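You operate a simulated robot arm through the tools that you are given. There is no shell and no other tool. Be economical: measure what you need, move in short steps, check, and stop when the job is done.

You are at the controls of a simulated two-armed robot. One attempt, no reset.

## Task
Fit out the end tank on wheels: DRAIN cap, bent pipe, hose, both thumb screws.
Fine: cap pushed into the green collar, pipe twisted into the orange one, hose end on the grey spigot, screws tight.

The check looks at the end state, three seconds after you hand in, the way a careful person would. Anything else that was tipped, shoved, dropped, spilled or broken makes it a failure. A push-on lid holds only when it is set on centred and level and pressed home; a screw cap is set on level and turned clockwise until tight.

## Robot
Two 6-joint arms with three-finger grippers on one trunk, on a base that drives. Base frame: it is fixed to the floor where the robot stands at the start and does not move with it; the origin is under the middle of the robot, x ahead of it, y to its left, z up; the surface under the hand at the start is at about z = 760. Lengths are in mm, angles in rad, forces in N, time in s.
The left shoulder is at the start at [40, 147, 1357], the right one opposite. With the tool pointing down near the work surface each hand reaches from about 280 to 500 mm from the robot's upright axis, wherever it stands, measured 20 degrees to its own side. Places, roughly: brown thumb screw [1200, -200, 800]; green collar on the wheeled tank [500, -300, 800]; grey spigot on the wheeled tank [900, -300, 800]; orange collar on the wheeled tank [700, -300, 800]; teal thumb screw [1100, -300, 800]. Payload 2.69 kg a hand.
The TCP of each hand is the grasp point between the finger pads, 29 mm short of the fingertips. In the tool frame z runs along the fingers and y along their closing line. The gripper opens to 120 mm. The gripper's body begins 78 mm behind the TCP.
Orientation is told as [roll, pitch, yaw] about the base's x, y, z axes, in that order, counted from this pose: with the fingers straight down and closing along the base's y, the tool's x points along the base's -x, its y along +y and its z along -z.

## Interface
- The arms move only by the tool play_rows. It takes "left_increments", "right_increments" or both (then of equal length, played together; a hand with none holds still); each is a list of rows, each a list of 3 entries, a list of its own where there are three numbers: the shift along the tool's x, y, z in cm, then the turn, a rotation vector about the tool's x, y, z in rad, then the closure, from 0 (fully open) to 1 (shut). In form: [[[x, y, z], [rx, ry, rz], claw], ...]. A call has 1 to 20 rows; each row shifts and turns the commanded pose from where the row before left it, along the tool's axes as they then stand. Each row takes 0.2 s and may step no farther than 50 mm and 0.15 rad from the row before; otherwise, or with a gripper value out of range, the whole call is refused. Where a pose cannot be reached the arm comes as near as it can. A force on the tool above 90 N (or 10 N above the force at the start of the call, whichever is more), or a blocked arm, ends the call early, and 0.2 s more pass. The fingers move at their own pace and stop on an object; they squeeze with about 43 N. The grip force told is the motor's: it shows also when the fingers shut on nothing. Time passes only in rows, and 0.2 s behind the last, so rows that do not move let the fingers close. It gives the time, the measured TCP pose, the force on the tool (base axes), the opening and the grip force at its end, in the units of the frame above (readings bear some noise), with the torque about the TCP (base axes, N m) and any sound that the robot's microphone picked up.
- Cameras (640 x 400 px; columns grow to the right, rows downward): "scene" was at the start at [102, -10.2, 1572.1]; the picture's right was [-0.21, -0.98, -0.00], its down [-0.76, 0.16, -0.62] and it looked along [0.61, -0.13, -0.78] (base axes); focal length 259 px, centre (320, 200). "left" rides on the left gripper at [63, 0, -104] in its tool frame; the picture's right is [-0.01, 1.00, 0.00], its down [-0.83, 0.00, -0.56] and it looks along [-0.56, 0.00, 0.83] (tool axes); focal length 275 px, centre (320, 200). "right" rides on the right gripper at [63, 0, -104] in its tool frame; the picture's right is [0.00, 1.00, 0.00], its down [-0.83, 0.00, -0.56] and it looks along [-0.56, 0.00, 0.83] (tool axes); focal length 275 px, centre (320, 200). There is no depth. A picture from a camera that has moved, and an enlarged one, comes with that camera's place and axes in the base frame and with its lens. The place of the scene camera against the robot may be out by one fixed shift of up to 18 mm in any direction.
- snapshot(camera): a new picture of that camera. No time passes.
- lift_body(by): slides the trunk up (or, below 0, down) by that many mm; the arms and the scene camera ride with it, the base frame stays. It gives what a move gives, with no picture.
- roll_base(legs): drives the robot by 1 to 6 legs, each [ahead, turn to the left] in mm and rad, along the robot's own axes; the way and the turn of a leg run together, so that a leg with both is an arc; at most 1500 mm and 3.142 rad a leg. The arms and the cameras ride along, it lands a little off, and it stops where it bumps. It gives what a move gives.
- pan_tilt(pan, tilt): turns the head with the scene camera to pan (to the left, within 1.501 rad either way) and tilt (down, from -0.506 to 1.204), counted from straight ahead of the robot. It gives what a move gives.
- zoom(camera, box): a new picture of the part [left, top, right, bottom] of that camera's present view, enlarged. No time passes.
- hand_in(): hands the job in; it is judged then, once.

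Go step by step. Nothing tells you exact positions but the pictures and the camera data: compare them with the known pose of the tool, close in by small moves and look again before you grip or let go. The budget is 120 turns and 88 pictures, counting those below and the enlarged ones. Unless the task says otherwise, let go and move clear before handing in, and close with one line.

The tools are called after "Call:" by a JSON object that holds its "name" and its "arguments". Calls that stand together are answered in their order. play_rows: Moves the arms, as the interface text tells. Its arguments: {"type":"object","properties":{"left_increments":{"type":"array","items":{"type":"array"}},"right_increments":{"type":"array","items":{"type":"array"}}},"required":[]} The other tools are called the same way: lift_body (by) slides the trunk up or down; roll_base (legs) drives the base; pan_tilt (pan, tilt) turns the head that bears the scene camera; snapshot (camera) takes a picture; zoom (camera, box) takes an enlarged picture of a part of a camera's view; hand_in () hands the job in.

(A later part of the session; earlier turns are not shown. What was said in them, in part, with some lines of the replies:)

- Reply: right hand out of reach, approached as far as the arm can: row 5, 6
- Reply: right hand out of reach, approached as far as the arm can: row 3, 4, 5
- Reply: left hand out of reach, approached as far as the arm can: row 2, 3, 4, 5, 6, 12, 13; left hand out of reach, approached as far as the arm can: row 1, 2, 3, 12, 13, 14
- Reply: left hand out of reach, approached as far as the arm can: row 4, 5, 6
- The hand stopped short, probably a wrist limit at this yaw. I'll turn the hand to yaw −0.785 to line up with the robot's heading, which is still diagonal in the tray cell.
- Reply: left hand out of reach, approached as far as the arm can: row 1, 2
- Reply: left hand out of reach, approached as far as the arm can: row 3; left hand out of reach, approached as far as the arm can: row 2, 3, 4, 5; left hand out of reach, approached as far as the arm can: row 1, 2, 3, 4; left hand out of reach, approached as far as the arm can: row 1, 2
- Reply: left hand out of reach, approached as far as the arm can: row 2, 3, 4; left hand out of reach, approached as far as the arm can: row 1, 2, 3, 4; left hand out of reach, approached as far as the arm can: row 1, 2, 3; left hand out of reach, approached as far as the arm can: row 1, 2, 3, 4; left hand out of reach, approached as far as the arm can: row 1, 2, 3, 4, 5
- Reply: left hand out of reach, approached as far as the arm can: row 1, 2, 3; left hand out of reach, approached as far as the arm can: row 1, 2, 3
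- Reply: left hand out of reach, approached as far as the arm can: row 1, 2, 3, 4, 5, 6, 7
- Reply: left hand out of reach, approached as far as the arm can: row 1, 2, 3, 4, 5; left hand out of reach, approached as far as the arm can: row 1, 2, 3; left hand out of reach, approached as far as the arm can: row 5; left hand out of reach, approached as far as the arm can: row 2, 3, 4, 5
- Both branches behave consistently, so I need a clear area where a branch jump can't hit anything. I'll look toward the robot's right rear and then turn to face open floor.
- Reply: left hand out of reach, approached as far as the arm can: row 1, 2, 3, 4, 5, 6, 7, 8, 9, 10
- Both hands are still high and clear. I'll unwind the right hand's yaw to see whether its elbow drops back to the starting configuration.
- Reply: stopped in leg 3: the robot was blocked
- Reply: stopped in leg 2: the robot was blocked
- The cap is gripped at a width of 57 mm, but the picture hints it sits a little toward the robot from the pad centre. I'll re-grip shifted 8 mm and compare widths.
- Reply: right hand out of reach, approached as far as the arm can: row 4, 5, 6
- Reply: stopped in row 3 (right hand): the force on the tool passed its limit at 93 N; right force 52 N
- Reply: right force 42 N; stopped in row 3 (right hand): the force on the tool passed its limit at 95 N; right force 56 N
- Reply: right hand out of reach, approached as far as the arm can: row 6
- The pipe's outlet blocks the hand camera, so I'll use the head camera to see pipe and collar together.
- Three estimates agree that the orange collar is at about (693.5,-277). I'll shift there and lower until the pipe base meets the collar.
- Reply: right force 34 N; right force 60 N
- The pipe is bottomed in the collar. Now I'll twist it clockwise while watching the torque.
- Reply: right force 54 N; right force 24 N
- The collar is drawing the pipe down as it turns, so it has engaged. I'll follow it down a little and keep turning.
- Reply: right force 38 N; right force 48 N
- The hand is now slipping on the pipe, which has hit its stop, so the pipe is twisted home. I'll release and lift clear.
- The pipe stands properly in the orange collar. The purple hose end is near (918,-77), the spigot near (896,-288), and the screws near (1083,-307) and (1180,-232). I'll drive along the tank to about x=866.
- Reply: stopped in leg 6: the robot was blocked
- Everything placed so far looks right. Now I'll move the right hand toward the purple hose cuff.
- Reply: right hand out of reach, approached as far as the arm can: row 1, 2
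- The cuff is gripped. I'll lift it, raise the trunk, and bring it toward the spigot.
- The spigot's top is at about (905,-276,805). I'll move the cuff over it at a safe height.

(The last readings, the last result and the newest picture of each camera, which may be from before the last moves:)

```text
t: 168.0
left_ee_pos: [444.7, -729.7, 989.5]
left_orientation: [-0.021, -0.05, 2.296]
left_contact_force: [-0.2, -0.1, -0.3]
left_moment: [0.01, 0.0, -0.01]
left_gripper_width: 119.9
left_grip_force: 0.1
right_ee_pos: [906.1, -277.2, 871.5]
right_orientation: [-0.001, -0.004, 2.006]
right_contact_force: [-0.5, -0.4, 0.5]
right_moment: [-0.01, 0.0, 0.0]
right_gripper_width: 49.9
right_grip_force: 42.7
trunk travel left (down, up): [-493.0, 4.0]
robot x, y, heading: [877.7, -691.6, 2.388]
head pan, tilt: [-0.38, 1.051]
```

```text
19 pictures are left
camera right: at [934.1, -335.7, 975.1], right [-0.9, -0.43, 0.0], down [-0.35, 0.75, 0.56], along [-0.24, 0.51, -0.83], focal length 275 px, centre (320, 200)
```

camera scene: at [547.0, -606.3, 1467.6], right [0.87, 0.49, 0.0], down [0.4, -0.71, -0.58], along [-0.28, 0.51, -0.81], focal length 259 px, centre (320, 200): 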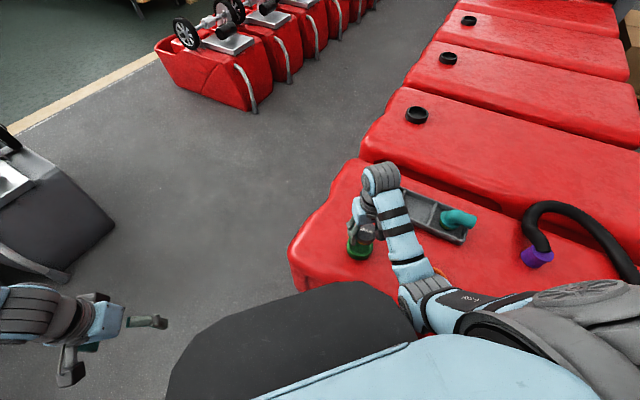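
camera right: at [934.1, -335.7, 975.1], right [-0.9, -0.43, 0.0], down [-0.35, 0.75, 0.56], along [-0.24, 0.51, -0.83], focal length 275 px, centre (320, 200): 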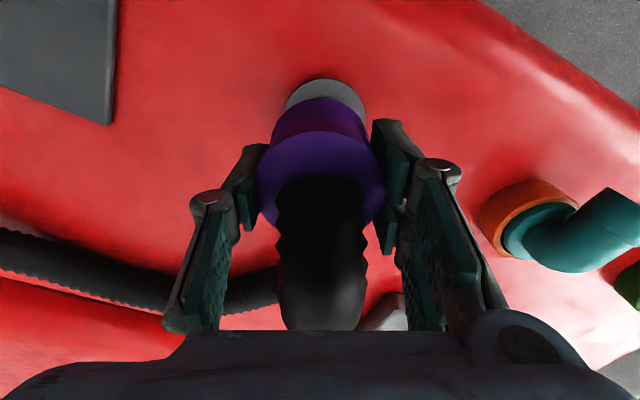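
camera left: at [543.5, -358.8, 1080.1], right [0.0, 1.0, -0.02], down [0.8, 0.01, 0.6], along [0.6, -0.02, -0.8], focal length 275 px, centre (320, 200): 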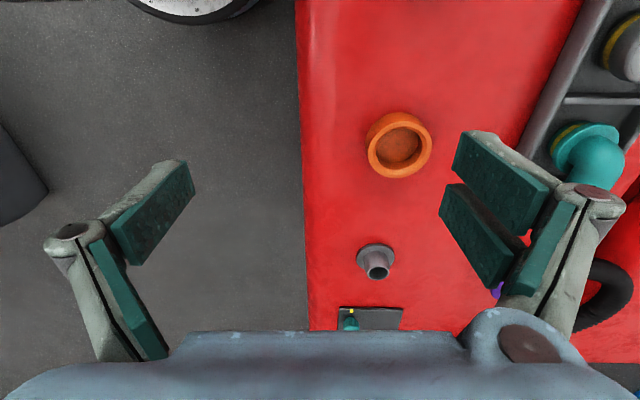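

Call:
{"name": "play_rows", "arguments": {"right_increments": [[[-0.3, 0.38, 0.7], [0, 0, 0], 0.7], [[0, 0, 0.8], [0, 0, 0], 0.7], [[0, 0, 0.5], [0, 0, 0], 0.7], [[0, 0, 0], [0, 0, 0], 0.7]]}}

Call:
{"name": "pan_tilt", "arguments": {"pan": -1.07, "tilt": 1.0}}

Call:
{"name": "zoom", "arguments": {"camera": "scene", "box": [260, 150, 380, 225]}}

```text
t: 169.0
left_ee_pos: [445.1, -729.6, 989.7]
left_orientation: [-0.02, -0.05, 2.295]
left_contact_force: [-1.0, 0.4, -0.3]
left_moment: [0.01, -0.01, -0.01]
left_gripper_width: 120.1
left_grip_force: 0.1
right_ee_pos: [901.5, -276.6, 850.4]
right_orientation: [0.0, -0.002, 2.005]
right_contact_force: [0.0, 0.5, -0.5]
right_moment: [0.02, 0.02, -0.01]
right_gripper_width: 50.0
right_grip_force: 42.7
trunk travel left (down, up): [-493.0, 4.0]
robot x, y, heading: [875.6, -690.2, 2.387]
head pan, tilt: [-0.38, 1.051]
```

```text
t: 170.0
left_ee_pos: [445.3, -729.8, 989.1]
left_orientation: [-0.022, -0.051, 2.295]
left_contact_force: [-0.3, -0.9, -0.1]
left_moment: [0.0, 0.01, 0.0]
left_gripper_width: 120.2
left_grip_force: 0.0
right_ee_pos: [901.3, -276.4, 850.0]
right_orientation: [0.001, -0.003, 2.006]
right_contact_force: [1.1, 0.2, -0.3]
right_moment: [0.05, -0.03, 0.0]
right_gripper_width: 49.8
right_grip_force: 43.0
trunk travel left (down, up): [-493.0, 4.0]
robot x, y, heading: [877.4, -692.3, 2.387]
head pan, tilt: [-1.07, 1.0]
```

```text
5.33 times, centred on (320, 188) of scene
camera zoom: at [884.8, -606.1, 1574.0], right [0.97, -0.25, 0.0], down [-0.21, -0.81, -0.54], along [0.13, 0.52, -0.84], focal length 1381 px, centre (320, 267)
```

zoom: 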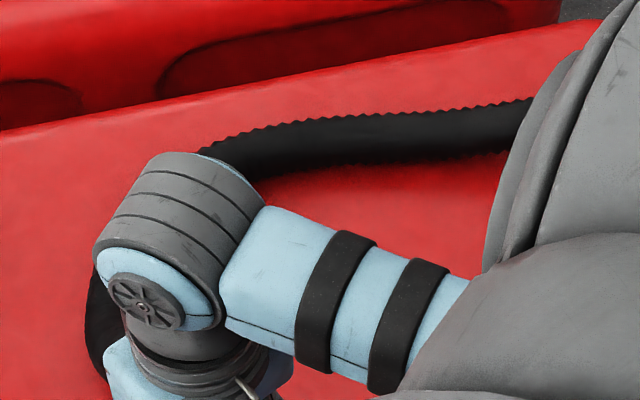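

Call:
{"name": "zoom", "arguments": {"camera": "scene", "box": [258, 215, 338, 265]}}

```text
8.00 times, centred on (298, 240) of scene
camera zoom: at [884.8, -606.1, 1574.0], right [0.97, -0.25, 0.0], down [-0.21, -0.81, -0.54], along [0.13, 0.52, -0.84], focal length 2072 px, centre (496, -120)
```

zoom: 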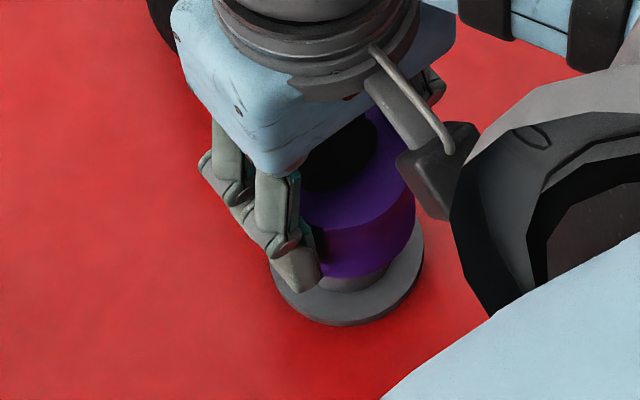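

The cuff looks centred over the spigot. I'll lower slowly with force checks.

Call:
{"name": "play_rows", "arguments": {"right_increments": [[[-0.04, 0.08, 0.4], [0, 0, 0], 0.7], [[0, 0, 0.3], [0, 0, 0], 0.7], [[0, 0, 0.3], [0, 0, 0], 0.7], [[0, 0, 0.2], [0, 0, 0], 0.7], [[0, 0, 0.2], [0, 0, 0], 0.7]]}}

```text
t: 171.2
left_ee_pos: [445.2, -729.6, 988.7]
left_orientation: [-0.021, -0.051, 2.295]
left_contact_force: [-0.9, -0.5, -0.9]
left_moment: [0.03, 0.04, 0.0]
left_gripper_width: 120.1
left_grip_force: 0.1
right_ee_pos: [902.4, -276.1, 836.2]
right_orientation: [0.001, -0.004, 2.006]
right_contact_force: [0.1, 1.7, 2.0]
right_moment: [0.11, 0.04, 0.01]
right_gripper_width: 50.0
right_grip_force: 42.9
trunk travel left (down, up): [-493.0, 4.0]
robot x, y, heading: [873.3, -691.0, 2.387]
head pan, tilt: [-1.07, 1.0]
```

Call:
{"name": "play_rows", "arguments": {"right_increments": [[[0, 0, 0.3], [0, 0, 0], 0.7], [[0, 0, 0.3], [0, 0, 0], 0.7], [[0, 0, 0.3], [0, 0, 0], 0.7], [[0, 0, 0.3], [0, 0, 0], 0.7]]}}

```text
t: 172.2
left_ee_pos: [444.1, -728.4, 988.8]
left_orientation: [-0.021, -0.051, 2.294]
left_contact_force: [-0.9, -0.6, 0.0]
left_moment: [0.0, -0.01, 0.0]
left_gripper_width: 119.8
left_grip_force: 0.0
right_ee_pos: [901.0, -273.8, 822.6]
right_orientation: [-0.001, -0.003, 2.006]
right_contact_force: [-1.1, 17.0, 12.0]
right_moment: [0.65, 0.06, 0.05]
right_gripper_width: 50.1
right_grip_force: 42.4
trunk travel left (down, up): [-493.0, 4.0]
robot x, y, heading: [872.5, -691.9, 2.388]
head pan, tilt: [-1.07, 1.0]
```

Call:
{"name": "play_rows", "arguments": {"right_increments": [[[-0.18, -0.08, 0.1], [0, 0, 0], 0.7], [[0, 0, 0.3], [0, 0, 0], 0.7], [[0, 0, 0.3], [0, 0, 0], 0.7], [[0, 0, 0.3], [0, 0, 0], 0.7], [[0, 0, 0.3], [0, 0, 0], 0.7]]}}

```text
t: 173.4
left_ee_pos: [444.2, -729.4, 990.3]
left_orientation: [-0.024, -0.05, 2.295]
left_contact_force: [-0.1, -0.3, -1.4]
left_moment: [-0.02, 0.0, 0.03]
left_gripper_width: 119.8
left_grip_force: 0.1
right_ee_pos: [902.0, -274.5, 810.1]
right_orientation: [-0.001, -0.003, 2.005]
right_contact_force: [-1.2, 3.3, 10.6]
right_moment: [0.08, 0.04, 0.04]
right_gripper_width: 50.1
right_grip_force: 43.3
trunk travel left (down, up): [-493.0, 4.0]
robot x, y, heading: [874.1, -693.4, 2.39]
head pan, tilt: [-1.07, 1.0]
```

Call:
{"name": "play_rows", "arguments": {"right_increments": [[[0, 0, 0.2], [0, 0, 0], 0.7], [[0, 0, 0.2], [0, 0, 0], 0.7], [[0, 0, 0.2], [0, 0, 0], 0.7], [[0, 0, 0.2], [0, 0, 0], 0.7], [[0, 0, 0.2], [0, 0, 0], 0.7], [[0, 0, 0.2], [0, 0, 0], 0.7]]}}

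Call:
{"name": "zoom", "arguments": {"camera": "scene", "box": [258, 215, 338, 265]}}

```text
t: 174.8
left_ee_pos: [444.8, -731.3, 990.1]
left_orientation: [-0.024, -0.055, 2.295]
left_contact_force: [-0.2, 0.5, -0.1]
left_moment: [0.02, 0.01, 0.01]
left_gripper_width: 120.0
left_grip_force: 0.0
right_ee_pos: [901.1, -273.5, 801.0]
right_orientation: [-0.002, -0.01, 2.008]
right_contact_force: [7.1, 16.1, 53.5]
right_moment: [0.45, -0.32, -0.12]
right_gripper_width: 50.1
right_grip_force: 43.1
trunk travel left (down, up): [-493.0, 4.0]
robot x, y, heading: [871.9, -690.9, 2.387]
head pan, tilt: [-1.07, 1.0]
```

```text
8.00 times, centred on (298, 240) of scene
camera zoom: at [886.1, -610.2, 1574.3], right [0.97, -0.25, 0.0], down [-0.21, -0.81, -0.54], along [0.13, 0.53, -0.84], focal length 2072 px, centre (496, -120)
```

zoom: 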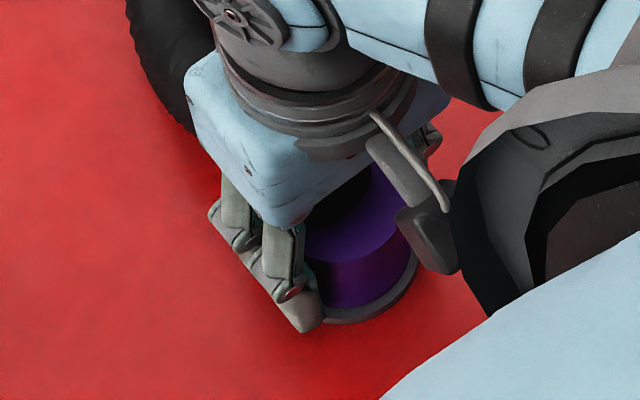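

The cuff sits on the spigot's flange. I'll give a last push, release and lift away.

Call:
{"name": "play_rows", "arguments": {"right_increments": [[[0, 0, 0.15], [0, 0, 0], 0.7], [[0, 0, 0], [0, 0, 0], 0.7], [[0, 0, -0.2], [0, 0, 0], 0.7], [[0, 0, 0], [0, 0, 0], 0.45], [[0, 0, 0], [0, 0, 0], 0.25], [[0, 0, 0], [0, 0, 0], 0.25], [[0, 0, -3], [0, 0, 0], 0.25], [[0, 0, -4], [0, 0, 0], 0.25], [[0, 0, -4], [0, 0, 0], 0.25], [[0, 0, -3], [0, 0, 0], 0.25], [[0, 0, 0], [0, 0, 0], 0.25]]}}

Call:
{"name": "snapshot", "arguments": {"camera": "right"}}

```text
t: 177.2
left_ee_pos: [445.5, -730.1, 989.4]
left_orientation: [-0.02, -0.052, 2.295]
left_contact_force: [-1.2, 0.5, 0.4]
left_moment: [0.01, 0.05, 0.02]
left_gripper_width: 120.0
left_grip_force: 0.1
right_ee_pos: [901.6, -273.7, 937.4]
right_orientation: [-0.001, -0.003, 2.004]
right_contact_force: [0.0, -0.3, 0.2]
right_moment: [0.01, -0.02, 0.0]
right_gripper_width: 89.8
right_grip_force: 0.0
trunk travel left (down, up): [-493.0, 4.0]
robot x, y, heading: [872.4, -692.9, 2.39]
head pan, tilt: [-1.07, 1.0]
```

```text
15 pictures are left
camera right: at [929.0, -331.1, 1040.5], right [-0.9, -0.43, 0.0], down [-0.35, 0.75, 0.56], along [-0.24, 0.51, -0.83], focal length 275 px, centre (320, 200)
```

right: 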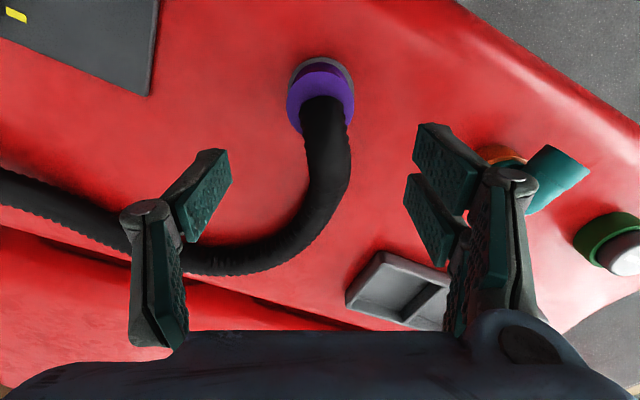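

The hose is on the spigot. Next come the thumb screws: I'll drive about 200 mm further along the tank.

Call:
{"name": "roll_base", "arguments": {"legs": [[0, -0.82], [-50, 0], [0, -1.57], [200, 0], [0, 1.6], [36, 0]]}}

Call:
{"name": "snapshot", "arguments": {"camera": "right"}}

```text
t: 189.8
left_ee_pos: [749.6, -439.2, 992.0]
left_orientation: [-0.019, -0.058, 1.495]
left_contact_force: [0.0, 0.3, 0.2]
left_moment: [0.11, 0.0, 0.01]
left_gripper_width: 119.9
left_grip_force: 0.0
right_ee_pos: [1393.8, -446.7, 936.9]
right_orientation: [0.002, -0.009, 1.208]
right_contact_force: [0.0, -0.6, -0.2]
right_moment: [0.1, 0.05, 0.02]
right_gripper_width: 89.8
right_grip_force: 0.3
trunk travel left (down, up): [-493.0, 4.0]
robot x, y, heading: [1076.0, -712.4, 1.594]
head pan, tilt: [-1.07, 1.0]
```

```text
14 pictures are left
camera right: at [1372.6, -507.5, 1041.6], right [-0.94, 0.35, 0.0], down [0.29, 0.77, 0.56], along [0.2, 0.53, -0.83], focal length 275 px, centre (320, 200)
```

right: 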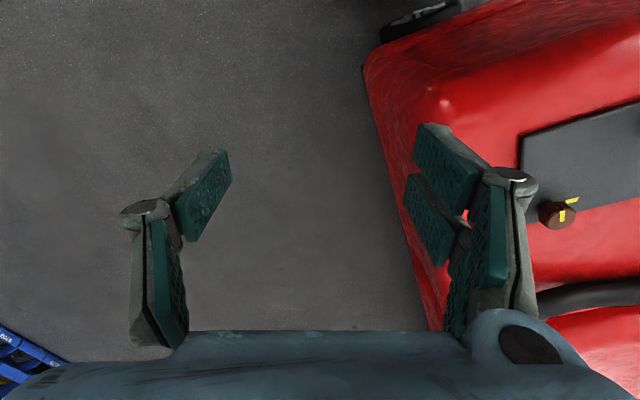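

Call:
{"name": "play_rows", "arguments": {"right_increments": [[[-0.28, 3.8, 0], [0, 0, 0], 0.25], [[-0.28, 3.8, 0], [0, 0, 0], 0.25], [[-0.28, 3.8, 0], [0, 0, 0], 0.25], [[-0.28, 3.8, 0], [0, 0, 0], 0.25], [[-0.28, 3.8, 0], [0, 0, 0], 0.25], [[-0.28, 3.8, 0], [0, 0, 0], 0.25], [[-0.28, 3.8, 0], [0, 0, 0], 0.25], [[-0.28, 3.8, 0], [0, 0, 0], 0.25], [[0, 0, 0], [0, 0, 0], 0.25]]}}

Call:
{"name": "snapshot", "arguments": {"camera": "right"}}

```text
t: 191.5
left_ee_pos: [748.0, -430.8, 989.9]
left_orientation: [-0.021, -0.048, 1.496]
left_contact_force: [-0.7, -0.2, 0.6]
left_moment: [-0.01, 0.02, 0.01]
left_gripper_width: 120.2
left_grip_force: 0.1
right_ee_pos: [1248.7, -323.0, 913.7]
right_orientation: [-0.166, -0.056, 1.156]
right_contact_force: [0.5, -0.3, -0.1]
right_moment: [-0.01, 0.02, 0.01]
right_gripper_width: 89.9
right_grip_force: 0.1
right hand out of reach, approached as far as the arm can: row 3, 8
trunk travel left (down, up): [-493.0, 4.0]
robot x, y, heading: [1076.6, -713.4, 1.59]
head pan, tilt: [-1.07, 1.0]
stopped in row 8 (right hand): the arm was blocked; the commanded pose is now the measured one
```

```text
13 pictures are left
camera right: at [1204.9, -379.1, 1011.8], right [-0.9, 0.4, -0.17], down [0.23, 0.77, 0.59], along [0.37, 0.5, -0.79], focal length 275 px, centre (320, 200)
```

right: 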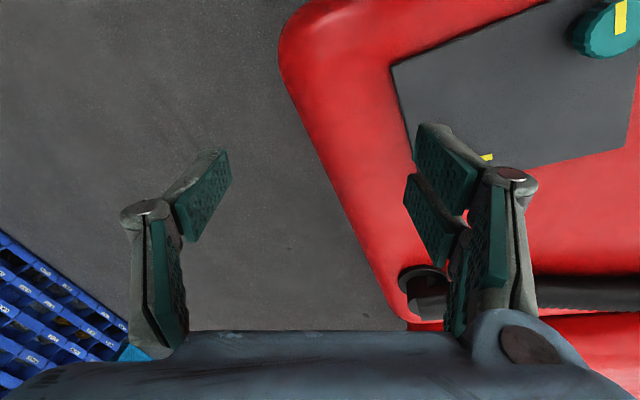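

The arm reached a limit and the tool rolled slightly. I'll re-level it while moving outward.

Call:
{"name": "play_rows", "arguments": {"right_increments": [[[-1.5, 0, 0], [-0.06, 0.02, 0], 0.25], [[-1.5, 0, 0], [-0.06, 0.02, 0], 0.25], [[-1.5, 0, 0], [-0.05, 0.016, 0], 0.25], [[0, 0, 0], [0, 0, 0], 0.25]]}}

```text
t: 192.5
left_ee_pos: [749.6, -430.8, 989.3]
left_orientation: [-0.022, -0.051, 1.495]
left_contact_force: [-0.1, -0.6, 0.0]
left_moment: [0.02, 0.0, -0.02]
left_gripper_width: 120.4
left_grip_force: 0.1
right_ee_pos: [1265.6, -282.7, 917.5]
right_orientation: [0.004, -0.002, 1.153]
right_contact_force: [-0.3, 0.7, 0.0]
right_moment: [-0.02, -0.01, 0.0]
right_gripper_width: 90.1
right_grip_force: 0.1
trunk travel left (down, up): [-493.0, 4.0]
robot x, y, heading: [1072.3, -713.1, 1.592]
head pan, tilt: [-1.07, 1.0]
```

Call:
{"name": "play_rows", "arguments": {"right_increments": [[[-0.62, 3.2, 0], [0, 0, 0], 0.25], [[-0.62, 3.2, 0.5], [0, 0, 0], 0.4], [[-0.62, 3.2, 0.5], [0, 0, 0], 0.5], [[0, 0, 1], [0, 0, 0], 0.5], [[0, 0, 0], [0, 0, 0], 0.5]]}}

Call:
{"name": "snapshot", "arguments": {"camera": "right"}}

```text
t: 193.7
left_ee_pos: [748.3, -432.1, 989.7]
left_orientation: [-0.022, -0.05, 1.497]
left_contact_force: [0.1, -0.4, -0.4]
left_moment: [-0.02, -0.04, 0.01]
left_gripper_width: 120.1
left_grip_force: 0.1
right_ee_pos: [1184.8, -226.3, 895.8]
right_orientation: [0.004, -0.001, 1.152]
right_contact_force: [0.3, 0.6, 0.0]
right_moment: [0.01, 0.0, 0.0]
right_gripper_width: 59.8
right_grip_force: 0.1
trunk travel left (down, up): [-493.0, 4.0]
robot x, y, heading: [1074.1, -713.9, 1.589]
head pan, tilt: [-1.07, 1.0]
```

```text
12 pictures are left
camera right: at [1160.6, -285.8, 998.9], right [-0.92, 0.4, 0.01], down [0.34, 0.76, 0.56], along [0.22, 0.51, -0.83], focal length 275 px, centre (320, 200)
```

right: 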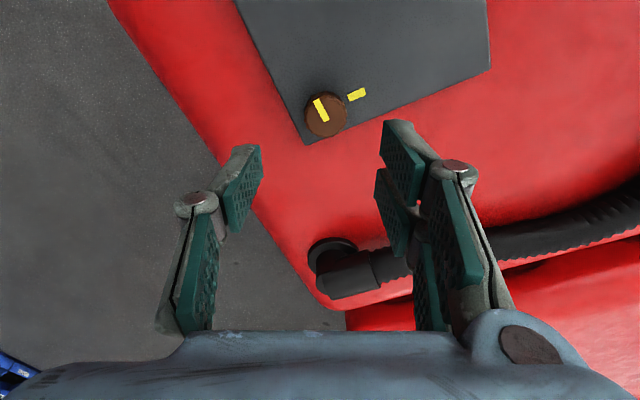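

The brown knob is directly below, with its pointer about 95° counter-clockwise of the tick. I'll pre-rotate the hand counter-clockwise to have range, then descend and check.

Call:
{"name": "play_rows", "arguments": {"right_increments": [[[0, 0.4, 0], [0, 0, -0.143], 0.5], [[0, 0, 0], [0, 0, -0.143], 0.5], [[0, 0, 0], [0, 0, -0.143], 0.5], [[0, 0, 0], [0, 0, -0.143], 0.5], [[0, 0, 0], [0, 0, -0.143], 0.5], [[0, 0, 0], [0, 0, -0.143], 0.5], [[0, 0, 0], [0, 0, -0.143], 0.5], [[0, 0, 0], [0, 0, -0.143], 0.5], [[0, 0, 0], [0, 0, -0.143], 0.5], [[0, 0, 0], [0, 0, -0.143], 0.5], [[0, 0, 0], [0, 0, -0.143], 0.5], [[0, 0, 2], [0, 0, 0], 0.5], [[0, 0, 2], [0, 0, 0], 0.5], [[0, 0, 1.5], [0, 0, 0], 0.5], [[0, 0, 0], [0, 0, 0], 0.5]]}}

Call:
{"name": "snapshot", "arguments": {"camera": "right"}}

```text
t: 196.9
left_ee_pos: [749.3, -431.9, 990.0]
left_orientation: [-0.021, -0.05, 1.495]
left_contact_force: [0.3, -0.3, 0.0]
left_moment: [0.04, 0.02, -0.01]
left_gripper_width: 120.0
left_grip_force: 0.1
right_ee_pos: [1184.4, -235.9, 848.6]
right_orientation: [-0.002, -0.004, 2.725]
right_contact_force: [-0.4, 0.6, -0.3]
right_moment: [0.01, -0.01, -0.01]
right_gripper_width: 60.2
right_grip_force: 0.1
right hand out of reach, approached as far as the arm can: row 13, 14
trunk travel left (down, up): [-493.0, 4.0]
robot x, y, heading: [1072.3, -709.7, 1.591]
head pan, tilt: [-1.07, 1.0]
```

```text
11 pictures are left
camera right: at [1242.5, -262.8, 951.7], right [-0.4, -0.92, 0.0], down [-0.76, 0.33, 0.56], along [-0.51, 0.23, -0.83], focal length 275 px, centre (320, 200)
```

right: 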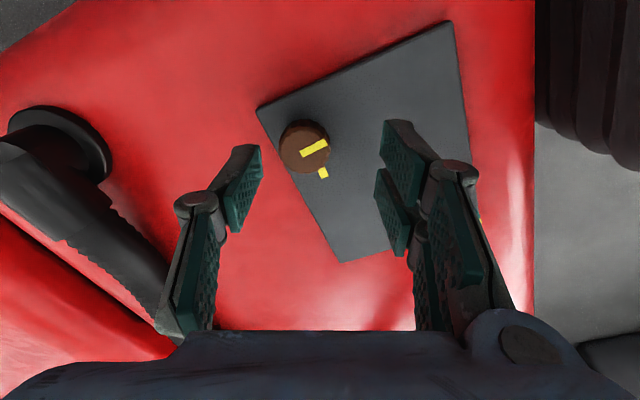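

Call:
{"name": "play_rows", "arguments": {"right_increments": [[[0, 0, -3], [0, 0, 0], 0.5], [[0, 0, -3], [0, 0, 0], 0.5], [[0, 0, -2], [0, 0, 0], 0.5], [[0, 0, 0], [0, 0, 0], 0.5]]}}

Call:
{"name": "lift_body", "arguments": {"by": -80}}

Call:
{"name": "play_rows", "arguments": {"right_increments": [[[-0.75, -0.86, 0], [0, 0, 0], 0.5], [[0, 0, 0], [0, 0, 0], 0.5]]}}

```text
t: 197.9
left_ee_pos: [748.9, -432.1, 989.2]
left_orientation: [-0.019, -0.05, 1.495]
left_contact_force: [-0.2, 0.1, -0.3]
left_moment: [-0.01, -0.02, 0.03]
left_gripper_width: 120.0
left_grip_force: 0.0
right_ee_pos: [1185.0, -234.2, 925.6]
right_orientation: [-0.003, -0.006, 2.724]
right_contact_force: [-0.5, 1.1, -0.2]
right_moment: [0.01, -0.02, -0.01]
right_gripper_width: 60.0
right_grip_force: 0.0
trunk travel left (down, up): [-493.0, 4.0]
robot x, y, heading: [1070.6, -715.8, 1.593]
head pan, tilt: [-1.07, 1.0]
```

```text
t: 199.0
left_ee_pos: [749.4, -431.3, 908.6]
left_orientation: [-0.02, -0.051, 1.498]
left_contact_force: [0.2, 0.2, 0.0]
left_moment: [-0.02, 0.04, 0.0]
left_gripper_width: 119.8
left_grip_force: 0.0
right_ee_pos: [1184.5, -234.6, 845.7]
right_orientation: [0.0, -0.006, 2.724]
right_contact_force: [0.1, 0.2, -0.5]
right_moment: [0.0, 0.01, 0.0]
right_gripper_width: 60.1
right_grip_force: 0.0
trunk travel left (down, up): [-413.0, 84.0]
robot x, y, heading: [1076.4, -716.8, 1.594]
head pan, tilt: [-1.07, 1.0]
```

```text
t: 199.6
left_ee_pos: [749.0, -430.9, 909.8]
left_orientation: [-0.021, -0.05, 1.495]
left_contact_force: [0.6, -0.1, 0.6]
left_moment: [0.0, 0.0, 0.02]
left_gripper_width: 120.1
left_grip_force: 0.0
right_ee_pos: [1181.0, -222.2, 846.5]
right_orientation: [-0.002, -0.004, 2.725]
right_contact_force: [-0.5, 0.4, 0.7]
right_moment: [0.01, -0.02, 0.0]
right_gripper_width: 60.2
right_grip_force: 0.0
trunk travel left (down, up): [-413.0, 84.0]
robot x, y, heading: [1072.7, -715.4, 1.592]
head pan, tilt: [-1.07, 1.0]
```

Call:
{"name": "play_rows", "arguments": {"right_increments": [[[0.1, 0.25, 1.2], [0, 0, 0], 0.5], [[0, 0, 1.2], [0, 0, 0], 0.5], [[0, 0, 0.6], [0, 0, 0], 0.5], [[0, 0, 0], [0, 0, 0], 0.5]]}}

Call:
{"name": "snapshot", "arguments": {"camera": "right"}}

```text
t: 200.6
left_ee_pos: [748.1, -430.8, 909.5]
left_orientation: [-0.023, -0.051, 1.495]
left_contact_force: [0.3, 0.6, 0.3]
left_moment: [0.02, 0.03, -0.03]
left_gripper_width: 120.0
left_grip_force: 0.1
right_ee_pos: [1181.3, -225.4, 816.9]
right_orientation: [-0.002, -0.007, 2.725]
right_contact_force: [-0.2, -0.1, -0.5]
right_moment: [-0.03, 0.0, -0.03]
right_gripper_width: 59.8
right_grip_force: 0.1
trunk travel left (down, up): [-413.0, 84.0]
robot x, y, heading: [1074.7, -713.1, 1.587]
head pan, tilt: [-1.07, 1.0]
```

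```text
10 pictures are left
camera right: at [1239.8, -252.0, 920.7], right [-0.4, -0.92, 0.0], down [-0.76, 0.33, 0.56], along [-0.51, 0.23, -0.83], focal length 275 px, centre (320, 200)
```

right: 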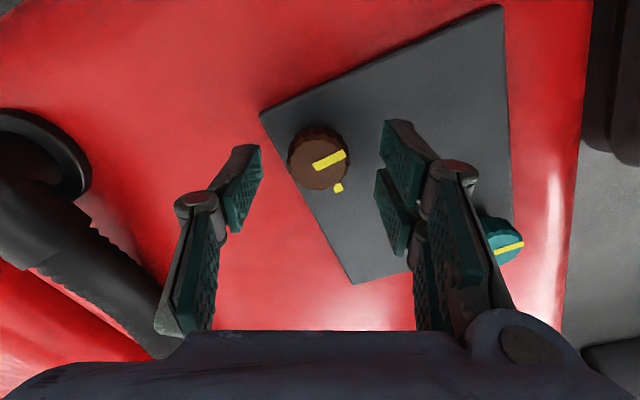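

Knob is between the fingers. I'll lower, grip and turn clockwise, watching the torque.

Call:
{"name": "play_rows", "arguments": {"right_increments": [[[-0.25, -0.1, 0.9], [0, 0, 0], 0.5], [[0, 0, 0.8], [0, 0, 0], 0.5], [[0, 0, 0], [0, 0, 0], 0.9], [[0, 0, 0], [0, 0, 0], 0.9], [[0, 0, 0], [0, 0, 0], 0.9], [[0, 0, 0], [0, 0, 0.12], 0.9], [[0, 0, 0], [0, 0, 0.12], 0.9], [[0, 0, 0], [0, 0, 0.12], 0.9], [[0, 0, 0], [0, 0, 0.12], 0.9], [[0, 0, 0], [0, 0, 0.12], 0.9]]}}

```text
t: 202.8
left_ee_pos: [749.7, -431.7, 909.5]
left_orientation: [-0.021, -0.049, 1.496]
left_contact_force: [-0.3, 0.8, 0.3]
left_moment: [0.01, 0.02, 0.02]
left_gripper_width: 120.1
left_grip_force: 0.1
right_ee_pos: [1179.5, -222.2, 799.0]
right_orientation: [0.002, -0.005, 2.122]
right_contact_force: [6.1, 12.3, 3.4]
right_moment: [0.26, -0.18, 0.03]
right_gripper_width: 30.0
right_grip_force: 44.8
trunk travel left (down, up): [-413.0, 84.0]
robot x, y, heading: [1076.9, -711.9, 1.59]
head pan, tilt: [-1.07, 1.0]
```

Call:
{"name": "play_rows", "arguments": {"right_increments": [[[0, 0, 0], [0, 0, 0.12], 0.9], [[0, 0, 0], [0, 0, 0.12], 0.9], [[0, 0, 0], [0, 0, 0.12], 0.9], [[0, 0, 0], [0, 0, 0.12], 0.9], [[0, 0, 0], [0, 0, 0.12], 0.9], [[0, 0, 0], [0, 0, 0.12], 0.9], [[0, 0, 0], [0, 0, 0.12], 0.9]]}}

```text
t: 204.4
left_ee_pos: [751.2, -429.4, 909.9]
left_orientation: [-0.019, -0.05, 1.497]
left_contact_force: [0.2, 0.3, 0.4]
left_moment: [-0.01, 0.0, -0.01]
left_gripper_width: 119.9
left_grip_force: 0.1
right_ee_pos: [1182.8, -222.6, 798.6]
right_orientation: [0.005, 0.0, 1.282]
right_contact_force: [10.9, 15.8, 0.3]
right_moment: [0.54, -0.39, 0.05]
right_gripper_width: 30.1
right_grip_force: 45.0
trunk travel left (down, up): [-413.0, 84.0]
robot x, y, heading: [1076.8, -714.9, 1.592]
head pan, tilt: [-1.07, 1.0]
```

Call:
{"name": "play_rows", "arguments": {"right_increments": [[[0, 0, 0], [0, 0, 0.1], 0.9], [[0, 0, 0], [0, 0, 0.1], 0.9], [[0, 0, 0], [0, 0, 0.1], 0.9], [[0, 0, 0], [0, 0, 0.1], 0.9]]}}

Call:
{"name": "zoom", "arguments": {"camera": "right", "box": [220, 90, 420, 215]}}

```text
t: 205.4
left_ee_pos: [752.0, -429.5, 909.4]
left_orientation: [-0.019, -0.049, 1.494]
left_contact_force: [0.6, 0.5, 0.0]
left_moment: [0.02, 0.0, -0.04]
left_gripper_width: 120.0
left_grip_force: 0.1
right_ee_pos: [1181.0, -225.3, 796.9]
right_orientation: [0.003, 0.005, 0.882]
right_contact_force: [15.5, 3.2, -4.9]
right_moment: [-0.16, -0.24, 0.32]
right_gripper_width: 29.4
right_grip_force: 44.6
trunk travel left (down, up): [-413.0, 84.0]
robot x, y, heading: [1075.6, -712.3, 1.595]
head pan, tilt: [-1.07, 1.0]
```

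```text
3.20 times, centred on (320, 152) of right
camera zoom: at [1142.1, -274.5, 901.8], right [-0.78, 0.63, 0.0], down [0.53, 0.64, 0.55], along [0.35, 0.43, -0.83], focal length 881 px, centre (320, 352)
```

zoom: 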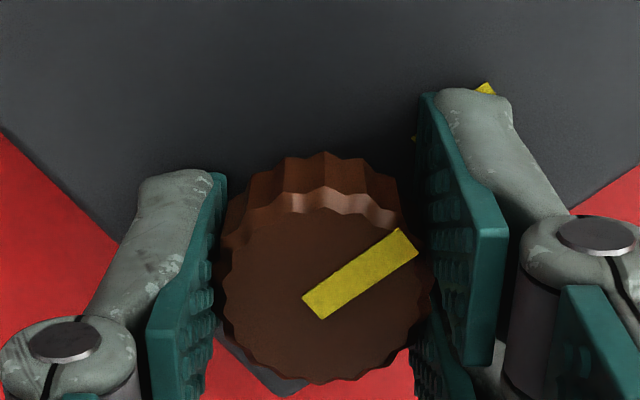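

Call:
{"name": "play_rows", "arguments": {"right_increments": [[[0, 0, 0], [0, 0, 0.1], 0.9], [[0, 0, 0], [0, 0, 0.1], 0.9], [[0, 0, 0], [0, 0, 0.1], 0.9], [[0, 0, 0], [0, 0, 0.1], 0.9]]}}

```text
t: 206.4
left_ee_pos: [750.0, -431.3, 910.9]
left_orientation: [-0.019, -0.048, 1.496]
left_contact_force: [-0.2, 0.2, 0.9]
left_moment: [0.01, 0.01, -0.01]
left_gripper_width: 120.0
left_grip_force: 0.0
right_ee_pos: [1181.6, -224.2, 797.6]
right_orientation: [0.006, 0.005, 0.481]
right_contact_force: [8.8, -2.6, -12.6]
right_moment: [-0.2, 0.21, 0.4]
right_gripper_width: 29.8
right_grip_force: 44.9
trunk travel left (down, up): [-413.0, 84.0]
robot x, y, heading: [1074.1, -717.9, 1.591]
head pan, tilt: [-1.07, 1.0]
```

Call:
{"name": "zoom", "arguments": {"camera": "right", "box": [220, 90, 420, 215]}}

```text
3.20 times, centred on (320, 152) of right
camera zoom: at [1126.3, -255.3, 902.7], right [-0.47, 0.88, 0.0], down [0.74, 0.39, 0.55], along [0.49, 0.26, -0.83], focal length 881 px, centre (320, 352)
```

zoom: 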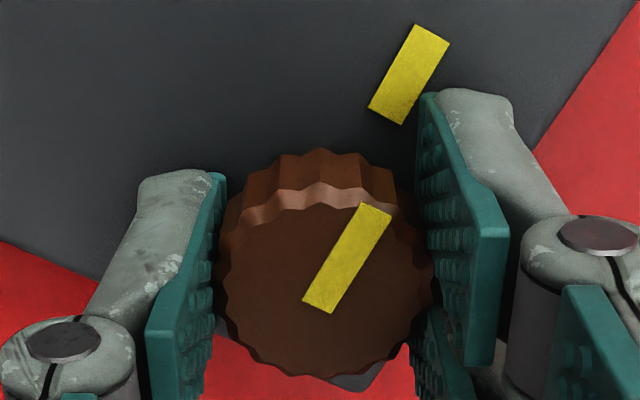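

The brown pointer lines up exactly with its tick and the hand now slips, so the screw is tight. I'll release, rise, and rewind the hand's yaw for the teal screw.

Call:
{"name": "play_rows", "arguments": {"right_increments": [[[0, 0, 0], [0, 0, 0], 0.7], [[0, 0, 0], [0, 0, 0], 0.5], [[0, 0, 0], [0, 0, 0], 0.5], [[0, 0, -3], [0, 0, 0], 0.5], [[0, 0, -3], [0, 0, 0], 0.5], [[0, 0, 0], [0, 0, 0], 0.5]]}}

Call:
{"name": "lift_body", "arguments": {"by": 80}}

Call:
{"name": "play_rows", "arguments": {"right_increments": [[[0, 0, 0], [0, 0, -0.14], 0.5], [[0, 0, 0], [0, 0, -0.14], 0.5], [[0, 0, 0], [0, 0, -0.14], 0.5], [[0, 0, 0], [0, 0, -0.14], 0.5], [[0, 0, 0], [0, 0, -0.14], 0.5], [[0, 0, 0], [0, 0, -0.14], 0.5], [[0, 0, 0], [0, 0, -0.14], 0.5], [[0, 0, 0], [0, 0, -0.14], 0.5], [[0, 0, 0], [0, 0, -0.14], 0.5], [[0, 0, 0], [0, 0, -0.14], 0.5], [[0, 0, 0], [0, 0, -0.14], 0.5], [[0, 0, 0], [0, 0, -0.14], 0.5], [[0, 0, 0], [0, 0, -0.14], 0.5], [[0, 0, 0], [0, 0, -0.14], 0.5], [[0, 0, 0], [0, 0, -0.14], 0.5], [[0, 0, 0], [0, 0, -0.14], 0.5], [[0, 0, 0], [0, 0, 0], 0.5]]}}

```text
t: 207.8
left_ee_pos: [749.2, -431.1, 909.6]
left_orientation: [-0.02, -0.048, 1.496]
left_contact_force: [-0.6, 0.5, 0.0]
left_moment: [0.0, 0.0, 0.01]
left_gripper_width: 119.9
left_grip_force: 0.1
right_ee_pos: [1179.8, -224.4, 861.3]
right_orientation: [0.005, 0.002, 0.484]
right_contact_force: [0.3, 0.7, -0.8]
right_moment: [-0.01, -0.03, -0.03]
right_gripper_width: 59.6
right_grip_force: 0.0
trunk travel left (down, up): [-413.0, 84.0]
robot x, y, heading: [1071.7, -712.6, 1.593]
head pan, tilt: [-1.07, 1.0]
```

```text
t: 209.0
left_ee_pos: [748.4, -430.9, 989.5]
left_orientation: [-0.02, -0.05, 1.496]
left_contact_force: [-0.4, -0.4, -0.2]
left_moment: [0.02, 0.03, 0.03]
left_gripper_width: 119.7
left_grip_force: 0.1
right_ee_pos: [1179.4, -224.3, 940.7]
right_orientation: [0.005, 0.002, 0.483]
right_contact_force: [1.1, -0.8, -0.4]
right_moment: [-0.02, 0.01, 0.0]
right_gripper_width: 60.2
right_grip_force: 0.0
trunk travel left (down, up): [-493.0, 4.0]
robot x, y, heading: [1076.1, -713.4, 1.593]
head pan, tilt: [-1.07, 1.0]
```

```text
t: 212.6
left_ee_pos: [749.3, -430.8, 989.2]
left_orientation: [-0.02, -0.05, 1.495]
left_contact_force: [0.2, 0.0, -0.2]
left_moment: [0.01, -0.01, 0.0]
left_gripper_width: 120.1
left_grip_force: 0.0
right_ee_pos: [1179.9, -224.4, 940.9]
right_orientation: [0.0, -0.005, 2.725]
right_contact_force: [-0.6, 0.9, -0.5]
right_moment: [0.0, 0.0, 0.04]
right_gripper_width: 59.9
right_grip_force: 0.1
trunk travel left (down, up): [-493.0, 4.0]
robot x, y, heading: [1071.0, -712.9, 1.59]
head pan, tilt: [-1.07, 1.0]
```

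Call:
{"name": "play_rows", "arguments": {"right_increments": [[[-1.46, 2.94, 1], [0, 0, 0], 0.5], [[-1.46, 2.94, 1.5], [0, 0, 0], 0.5], [[-1.46, 2.94, 1.5], [0, 0, 0], 0.5], [[-1.46, 2.94, 1.5], [0, 0, 0], 0.5], [[0, 0, 1.5], [0, 0, 0], 0.5], [[0, 0, 0], [0, 0, 0], 0.5]]}}

Call:
{"name": "snapshot", "arguments": {"camera": "right"}}

```text
t: 214.2
left_ee_pos: [749.3, -431.2, 989.2]
left_orientation: [-0.022, -0.049, 1.495]
left_contact_force: [-0.6, -0.6, 0.1]
left_moment: [-0.01, 0.02, 0.02]
left_gripper_width: 120.3
left_grip_force: 0.0
right_ee_pos: [1172.3, -277.2, 851.4]
right_orientation: [-0.059, 0.084, 2.664]
right_contact_force: [0.3, 0.2, -0.4]
right_moment: [0.0, 0.02, 0.0]
right_gripper_width: 60.1
right_grip_force: 0.1
right hand out of reach, approached as far as the arm can: row 4
trunk travel left (down, up): [-493.0, 4.0]
robot x, y, heading: [1076.7, -715.0, 1.593]
head pan, tilt: [-1.07, 1.0]
stopped in row 6 (right hand): the arm was blocked; the commanded pose is now the measured one
```

```text
7 pictures are left
camera right: at [1219.2, -308.4, 959.7], right [-0.45, -0.89, -0.06], down [-0.79, 0.37, 0.48], along [-0.41, 0.26, -0.87], focal length 275 px, centre (320, 200)
```

right: 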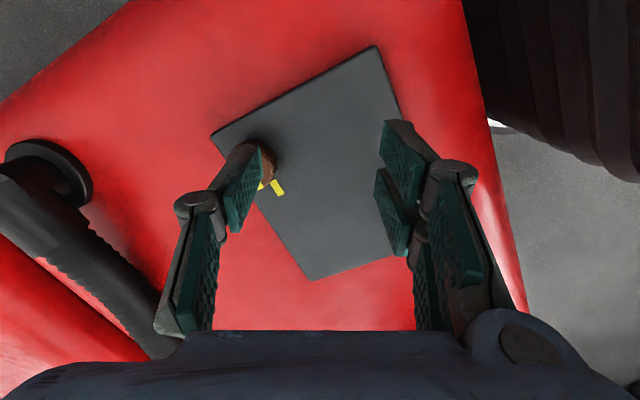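

The arm's inner limit blocked it. I'll re-level, rise, and turn the base left so the teal screw lies to the arm's own side.

Call:
{"name": "play_rows", "arguments": {"right_increments": [[[-1, -1, -3], [-0.03, -0.042, 0], 0.5], [[-1, -1, -3], [-0.03, -0.042, 0], 0.5], [[0, 0, -2], [0, 0, 0], 0.5], [[0, 0, 0], [0, 0, 0], 0.5]]}}

Call:
{"name": "roll_base", "arguments": {"legs": [[0, 0.47]]}}

```text
t: 215.2
left_ee_pos: [748.2, -431.5, 989.3]
left_orientation: [-0.019, -0.052, 1.498]
left_contact_force: [-0.4, 0.1, -0.9]
left_moment: [-0.01, -0.01, 0.04]
left_gripper_width: 119.9
left_grip_force: 0.0
right_ee_pos: [1157.6, -252.3, 929.4]
right_orientation: [0.004, -0.002, 2.667]
right_contact_force: [0.0, -0.6, 0.2]
right_moment: [0.02, 0.0, 0.01]
right_gripper_width: 60.2
right_grip_force: 0.1
trunk travel left (down, up): [-493.0, 4.0]
robot x, y, heading: [1073.6, -710.0, 1.589]
head pan, tilt: [-1.07, 1.0]
```

```text
t: 216.9
left_ee_pos: [657.7, -607.2, 989.5]
left_orientation: [-0.021, -0.051, 1.96]
left_contact_force: [0.8, -0.6, -0.3]
left_moment: [0.02, 0.01, -0.01]
left_gripper_width: 120.1
left_grip_force: 0.1
right_ee_pos: [945.0, -264.2, 928.7]
right_orientation: [0.006, -0.004, 3.131]
right_contact_force: [-0.5, 0.8, -0.4]
right_moment: [0.02, -0.03, 0.0]
right_gripper_width: 60.0
right_grip_force: 0.2
trunk travel left (down, up): [-493.0, 4.0]
robot x, y, heading: [1074.2, -711.8, 2.059]
head pan, tilt: [-1.07, 1.0]
```

Call:
{"name": "play_rows", "arguments": {"right_increments": [[[3.0, 0.5, 0.5], [0, 0, 0], 0.5], [[3.0, 1, 1.5], [0, 0, 0], 0.5], [[3.0, 1.2, 1.5], [0, 0, 0], 0.5], [[3.0, 1.2, 1.5], [0, 0, 0], 0.5], [[1.5, 0.5, 1], [0, 0, 0], 0.5], [[0, 0, 0], [0, 0, 0], 0.5]]}}

Call:
{"name": "snapshot", "arguments": {"camera": "right"}}

```text
t: 218.3
left_ee_pos: [656.4, -607.1, 988.8]
left_orientation: [-0.02, -0.051, 1.961]
left_contact_force: [0.4, -0.4, 0.2]
left_moment: [-0.02, -0.03, 0.01]
left_gripper_width: 119.9
left_grip_force: 0.1
right_ee_pos: [1080.1, -310.4, 867.6]
right_orientation: [0.005, -0.004, 3.131]
right_contact_force: [-0.3, -0.1, -0.3]
right_moment: [-0.01, 0.02, -0.01]
right_gripper_width: 60.0
right_grip_force: 0.0
trunk travel left (down, up): [-493.0, 4.0]
robot x, y, heading: [1070.4, -715.9, 2.058]
head pan, tilt: [-1.07, 1.0]
```

```text
6 pictures are left
camera right: at [1143.2, -311.4, 972.1], right [-0.01, -1.0, 0.01], down [-0.83, 0.01, 0.56], along [-0.56, 0.0, -0.83], focal length 275 px, centre (320, 200)
```

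right: 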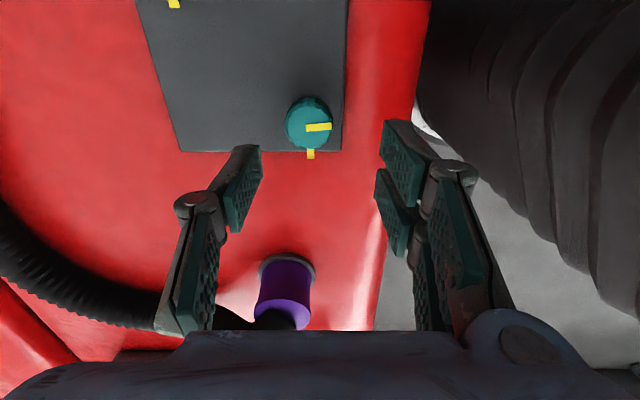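

The teal knob is at (1081,-304), with its pointer 90° short of the tick. I'll centre, descend, grip and turn clockwise.

Call:
{"name": "play_rows", "arguments": {"right_increments": [[[0.05, -0.65, 1.5], [0, 0, 0], 0.5], [[0, 0, 1.5], [0, 0, 0], 0.5], [[0, 0, 1.5], [0, 0, 0], 0.5], [[0, 0, 0], [0, 0, 0], 0.5]]}}

Call:
{"name": "snapshot", "arguments": {"camera": "right"}}

```text
t: 219.3
left_ee_pos: [656.1, -606.2, 990.2]
left_orientation: [-0.022, -0.051, 1.96]
left_contact_force: [0.7, 0.0, 0.5]
left_moment: [-0.03, 0.0, 0.02]
left_gripper_width: 119.8
left_grip_force: 0.0
right_ee_pos: [1079.4, -303.4, 824.6]
right_orientation: [0.005, -0.002, 3.131]
right_contact_force: [0.6, -0.3, -1.1]
right_moment: [-0.01, -0.01, 0.0]
right_gripper_width: 59.9
right_grip_force: 0.0
trunk travel left (down, up): [-493.0, 4.0]
robot x, y, heading: [1072.7, -711.8, 2.057]
head pan, tilt: [-1.07, 1.0]
```

```text
5 pictures are left
camera right: at [1143.2, -303.8, 927.5], right [-0.01, -1.0, 0.01], down [-0.83, 0.01, 0.56], along [-0.56, 0.0, -0.83], focal length 275 px, centre (320, 200)
```

right: 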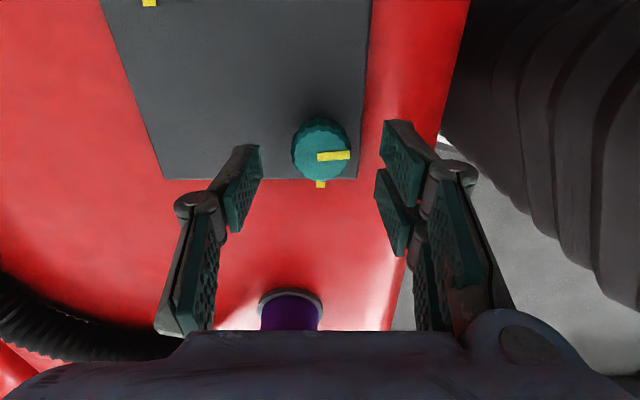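

Call:
{"name": "play_rows", "arguments": {"right_increments": [[[-0.25, 0, 1.3], [0, 0, 0], 0.5], [[0, 0, 1.2], [0, 0, 0], 0.5], [[0, 0, 0], [0, 0, 0], 0.9], [[0, 0, 0], [0, 0, 0], 0.9], [[0, 0, 0], [0, 0, 0], 0.9], [[0, 0, 0], [0, 0, 0.12], 0.9], [[0, 0, 0], [0, 0, 0.12], 0.9], [[0, 0, 0], [0, 0, 0.12], 0.9], [[0, 0, 0], [0, 0, 0.12], 0.9], [[0, 0, 0], [0, 0, 0.12], 0.9], [[0, 0, 0], [0, 0, 0.12], 0.9], [[0, 0, 0], [0, 0, 0.12], 0.9]]}}

Call:
{"name": "play_rows", "arguments": {"right_increments": [[[0, 0, 0], [0, 0, 0.12], 0.9], [[0, 0, 0], [0, 0, 0.12], 0.9], [[0, 0, 0], [0, 0, 0.12], 0.9], [[0, 0, 0], [0, 0, 0.12], 0.9], [[0, 0, 0], [0, 0, 0.12], 0.9], [[0, 0, 0], [0, 0, 0.12], 0.9]]}}

```text
t: 221.9
left_ee_pos: [659.9, -603.5, 989.9]
left_orientation: [-0.017, -0.048, 1.957]
left_contact_force: [-0.5, 0.4, 0.3]
left_moment: [-0.03, 0.0, -0.02]
left_gripper_width: 120.3
left_grip_force: 0.1
right_ee_pos: [1076.9, -301.5, 798.1]
right_orientation: [0.008, 0.003, 2.288]
right_contact_force: [12.1, 21.5, -1.5]
right_moment: [1.11, 0.17, 0.1]
right_gripper_width: 30.2
right_grip_force: 45.6
trunk travel left (down, up): [-493.0, 4.0]
robot x, y, heading: [1071.8, -712.5, 2.053]
head pan, tilt: [-1.07, 1.0]
```

```text
t: 223.3
left_ee_pos: [661.5, -601.8, 991.0]
left_orientation: [-0.017, -0.05, 1.958]
left_contact_force: [-0.4, 0.4, -0.1]
left_moment: [0.04, -0.06, -0.02]
left_gripper_width: 119.9
left_grip_force: 0.1
right_ee_pos: [1079.6, -299.3, 797.5]
right_orientation: [0.002, 0.007, 1.568]
right_contact_force: [26.4, 27.6, 2.8]
right_moment: [0.78, -0.32, 0.36]
right_gripper_width: 30.4
right_grip_force: 45.5
trunk travel left (down, up): [-493.0, 4.0]
robot x, y, heading: [1075.5, -712.1, 2.053]
head pan, tilt: [-1.07, 1.0]
```

Call:
{"name": "play_rows", "arguments": {"right_increments": [[[-0.12, -0.12, 0], [0, 0, 0], 0.9], [[0, 0, 0], [0, 0, 0.12], 0.9], [[0, 0, 0], [0, 0, 0.12], 0.9], [[0, 0, 0], [0, 0, 0.12], 0.9]]}}

Call:
{"name": "zoom", "arguments": {"camera": "right", "box": [200, 70, 440, 220]}}

```text
t: 224.3
left_ee_pos: [661.1, -605.5, 991.6]
left_orientation: [-0.015, -0.051, 1.959]
left_contact_force: [-0.2, -0.5, 0.6]
left_moment: [-0.02, 0.01, -0.01]
left_gripper_width: 120.0
left_grip_force: 0.0
right_ee_pos: [1080.8, -302.7, 797.1]
right_orientation: [-0.003, 0.012, 1.21]
right_contact_force: [24.5, 7.9, -5.8]
right_moment: [0.7, -0.64, 0.53]
right_gripper_width: 29.5
right_grip_force: 44.8
trunk travel left (down, up): [-493.0, 4.0]
robot x, y, heading: [1073.2, -716.1, 2.055]
head pan, tilt: [-1.07, 1.0]
```

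```text
2.67 times, centred on (320, 145) of right
camera zoom: at [1060.0, -361.6, 901.7], right [-0.94, 0.35, 0.0], down [0.29, 0.78, 0.55], along [0.19, 0.51, -0.84], focal length 734 px, centre (320, 347)
```

zoom: 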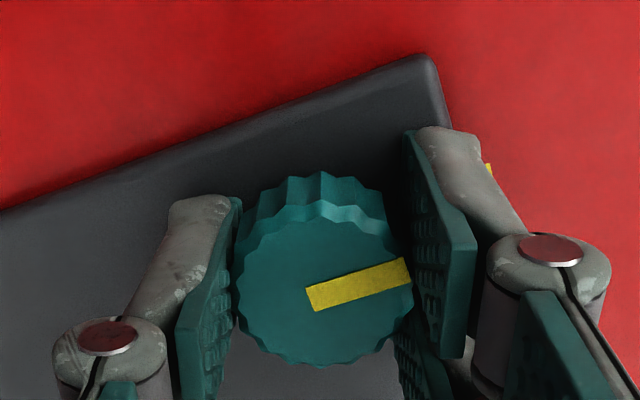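

Call:
{"name": "play_rows", "arguments": {"right_increments": [[[-0.05, 0.08, 0], [0, 0, 0.1], 0.9], [[0, 0, 0], [0, 0, 0.1], 0.9], [[0, 0, 0], [0, 0, 0.1], 0.9]]}}

Call:
{"name": "play_rows", "arguments": {"right_increments": [[[0, 0, 0], [0, 0, 0], 0.7], [[0, 0, 0], [0, 0, 0], 0.5], [[0, 0, 0], [0, 0, 0], 0.5], [[0, 0, -3], [0, 0, 0], 0.5], [[0, 0, -3], [0, 0, 0], 0.5], [[0, 0, -3], [0, 0, 0], 0.5], [[0, 0, -3], [0, 0, 0], 0.5], [[0, 0, 0], [0, 0, 0], 0.5]]}}

Call:
{"name": "snapshot", "arguments": {"camera": "right"}}

```text
t: 225.1
left_ee_pos: [660.4, -607.3, 991.1]
left_orientation: [-0.016, -0.051, 1.96]
left_contact_force: [0.3, 0.3, -0.4]
left_moment: [0.02, 0.01, 0.01]
left_gripper_width: 120.1
left_grip_force: 0.1
right_ee_pos: [1080.4, -305.4, 797.3]
right_orientation: [-0.001, 0.01, 0.908]
right_contact_force: [27.8, -7.7, -4.7]
right_moment: [-0.22, -0.42, 0.4]
right_gripper_width: 29.8
right_grip_force: 44.6
trunk travel left (down, up): [-493.0, 4.0]
robot x, y, heading: [1074.6, -711.1, 2.056]
head pan, tilt: [-1.07, 1.0]
```

```text
t: 226.9
left_ee_pos: [657.0, -607.3, 989.9]
left_orientation: [-0.021, -0.051, 1.959]
left_contact_force: [-0.8, 0.1, -0.7]
left_moment: [0.02, 0.0, -0.03]
left_gripper_width: 120.0
left_grip_force: 0.1
right_ee_pos: [1074.6, -297.7, 917.2]
right_orientation: [-0.001, 0.005, 0.908]
right_contact_force: [0.3, -0.1, 0.3]
right_moment: [-0.03, 0.04, -0.01]
right_gripper_width: 59.8
right_grip_force: 0.0
trunk travel left (down, up): [-493.0, 4.0]
robot x, y, heading: [1075.4, -711.9, 2.056]
head pan, tilt: [-1.07, 1.0]
```

```text
3 pictures are left
camera right: at [1037.8, -348.3, 1021.4], right [-0.79, 0.61, 0.0], down [0.51, 0.66, 0.55], along [0.34, 0.44, -0.83], focal length 275 px, centre (320, 200)
```

right: 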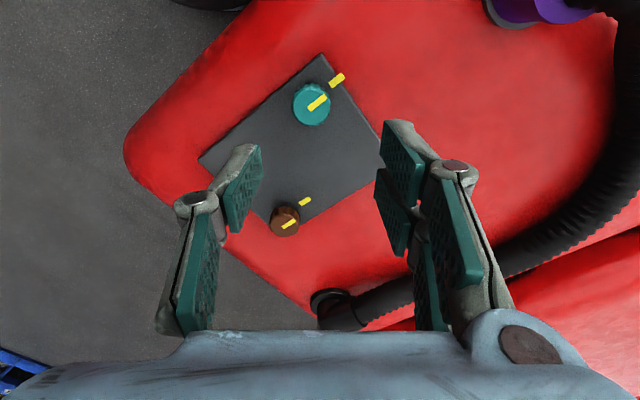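

Both screw pointers line up with their ticks. I'll back the robot away and take a last overall look.

Call:
{"name": "roll_base", "arguments": {"legs": [[-250, 0]]}}

Call:
{"name": "pan_tilt", "arguments": {"pan": 0.0, "tilt": 0.75}}

Call:
{"name": "snapshot", "arguments": {"camera": "scene"}}

```text
t: 228.8
left_ee_pos: [774.1, -830.4, 988.1]
left_orientation: [-0.02, -0.046, 1.962]
left_contact_force: [0.1, -0.3, -0.8]
left_moment: [-0.01, -0.01, -0.04]
left_gripper_width: 119.8
left_grip_force: 0.0
right_ee_pos: [1192.4, -520.3, 915.0]
right_orientation: [-0.004, 0.007, 0.914]
right_contact_force: [-0.9, 0.8, -0.6]
right_moment: [-0.01, -0.02, -0.01]
right_gripper_width: 60.2
right_grip_force: 0.1
trunk travel left (down, up): [-493.0, 4.0]
robot x, y, heading: [1190.7, -937.1, 2.061]
head pan, tilt: [-1.07, 1.0]
```

```text
t: 230.1
left_ee_pos: [774.8, -831.2, 989.6]
left_orientation: [-0.021, -0.052, 1.963]
left_contact_force: [0.0, 0.5, 0.6]
left_moment: [0.0, -0.02, -0.01]
left_gripper_width: 120.0
left_grip_force: 0.0
right_ee_pos: [1192.8, -522.4, 916.7]
right_orientation: [-0.001, 0.006, 0.914]
right_contact_force: [0.7, -0.5, 0.4]
right_moment: [-0.01, 0.03, 0.03]
right_gripper_width: 60.1
right_grip_force: 0.1
trunk travel left (down, up): [-493.0, 4.0]
robot x, y, heading: [1191.4, -942.1, 2.059]
head pan, tilt: [0.0, 0.75]
```

```text
2 pictures are left
camera scene: at [1150.3, -841.7, 1593.1], right [0.88, 0.47, 0.0], down [0.32, -0.6, -0.73], along [-0.34, 0.64, -0.68], focal length 259 px, centre (320, 200)
```

scene: 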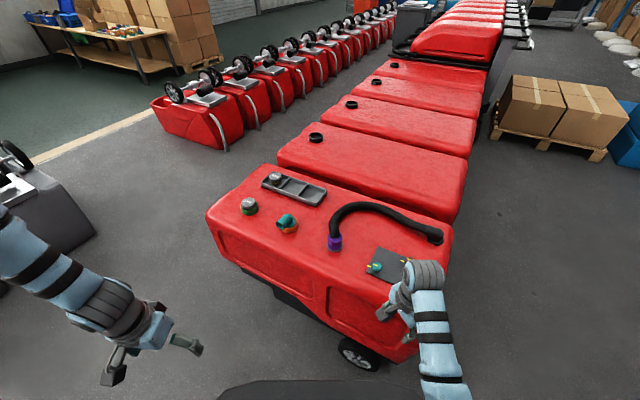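

Call:
{"name": "zoom", "arguments": {"camera": "scene", "box": [230, 180, 358, 260]}}

```text
5.00 times, centred on (294, 220) of scene
camera zoom: at [1150.3, -841.7, 1593.1], right [0.88, 0.47, 0.0], down [0.32, -0.6, -0.73], along [-0.34, 0.64, -0.68], focal length 1295 px, centre (450, 100)
```

zoom: 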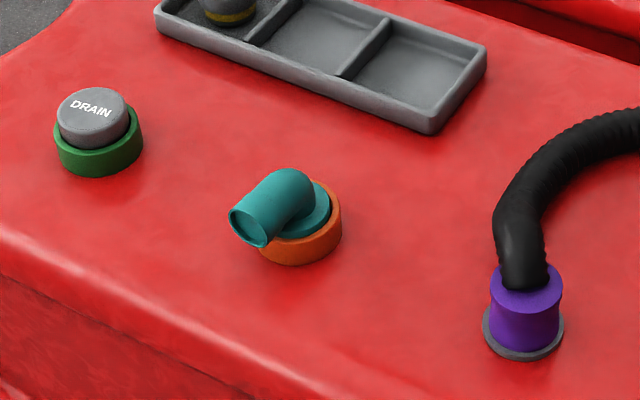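

The cap sits level in the green collar, the pipe is locked in the orange one, the hose is on the spigot, and both screw pointers are on their marks. I'm handing in.

Call:
{"name": "hand_in", "arguments": {}}

```text
The job is handed in.
```

The job is handed in: the DRAIN cap, bent pipe and hose are on the wheeled tank, and both thumb screws are turned until tight with their pointers on the marks.
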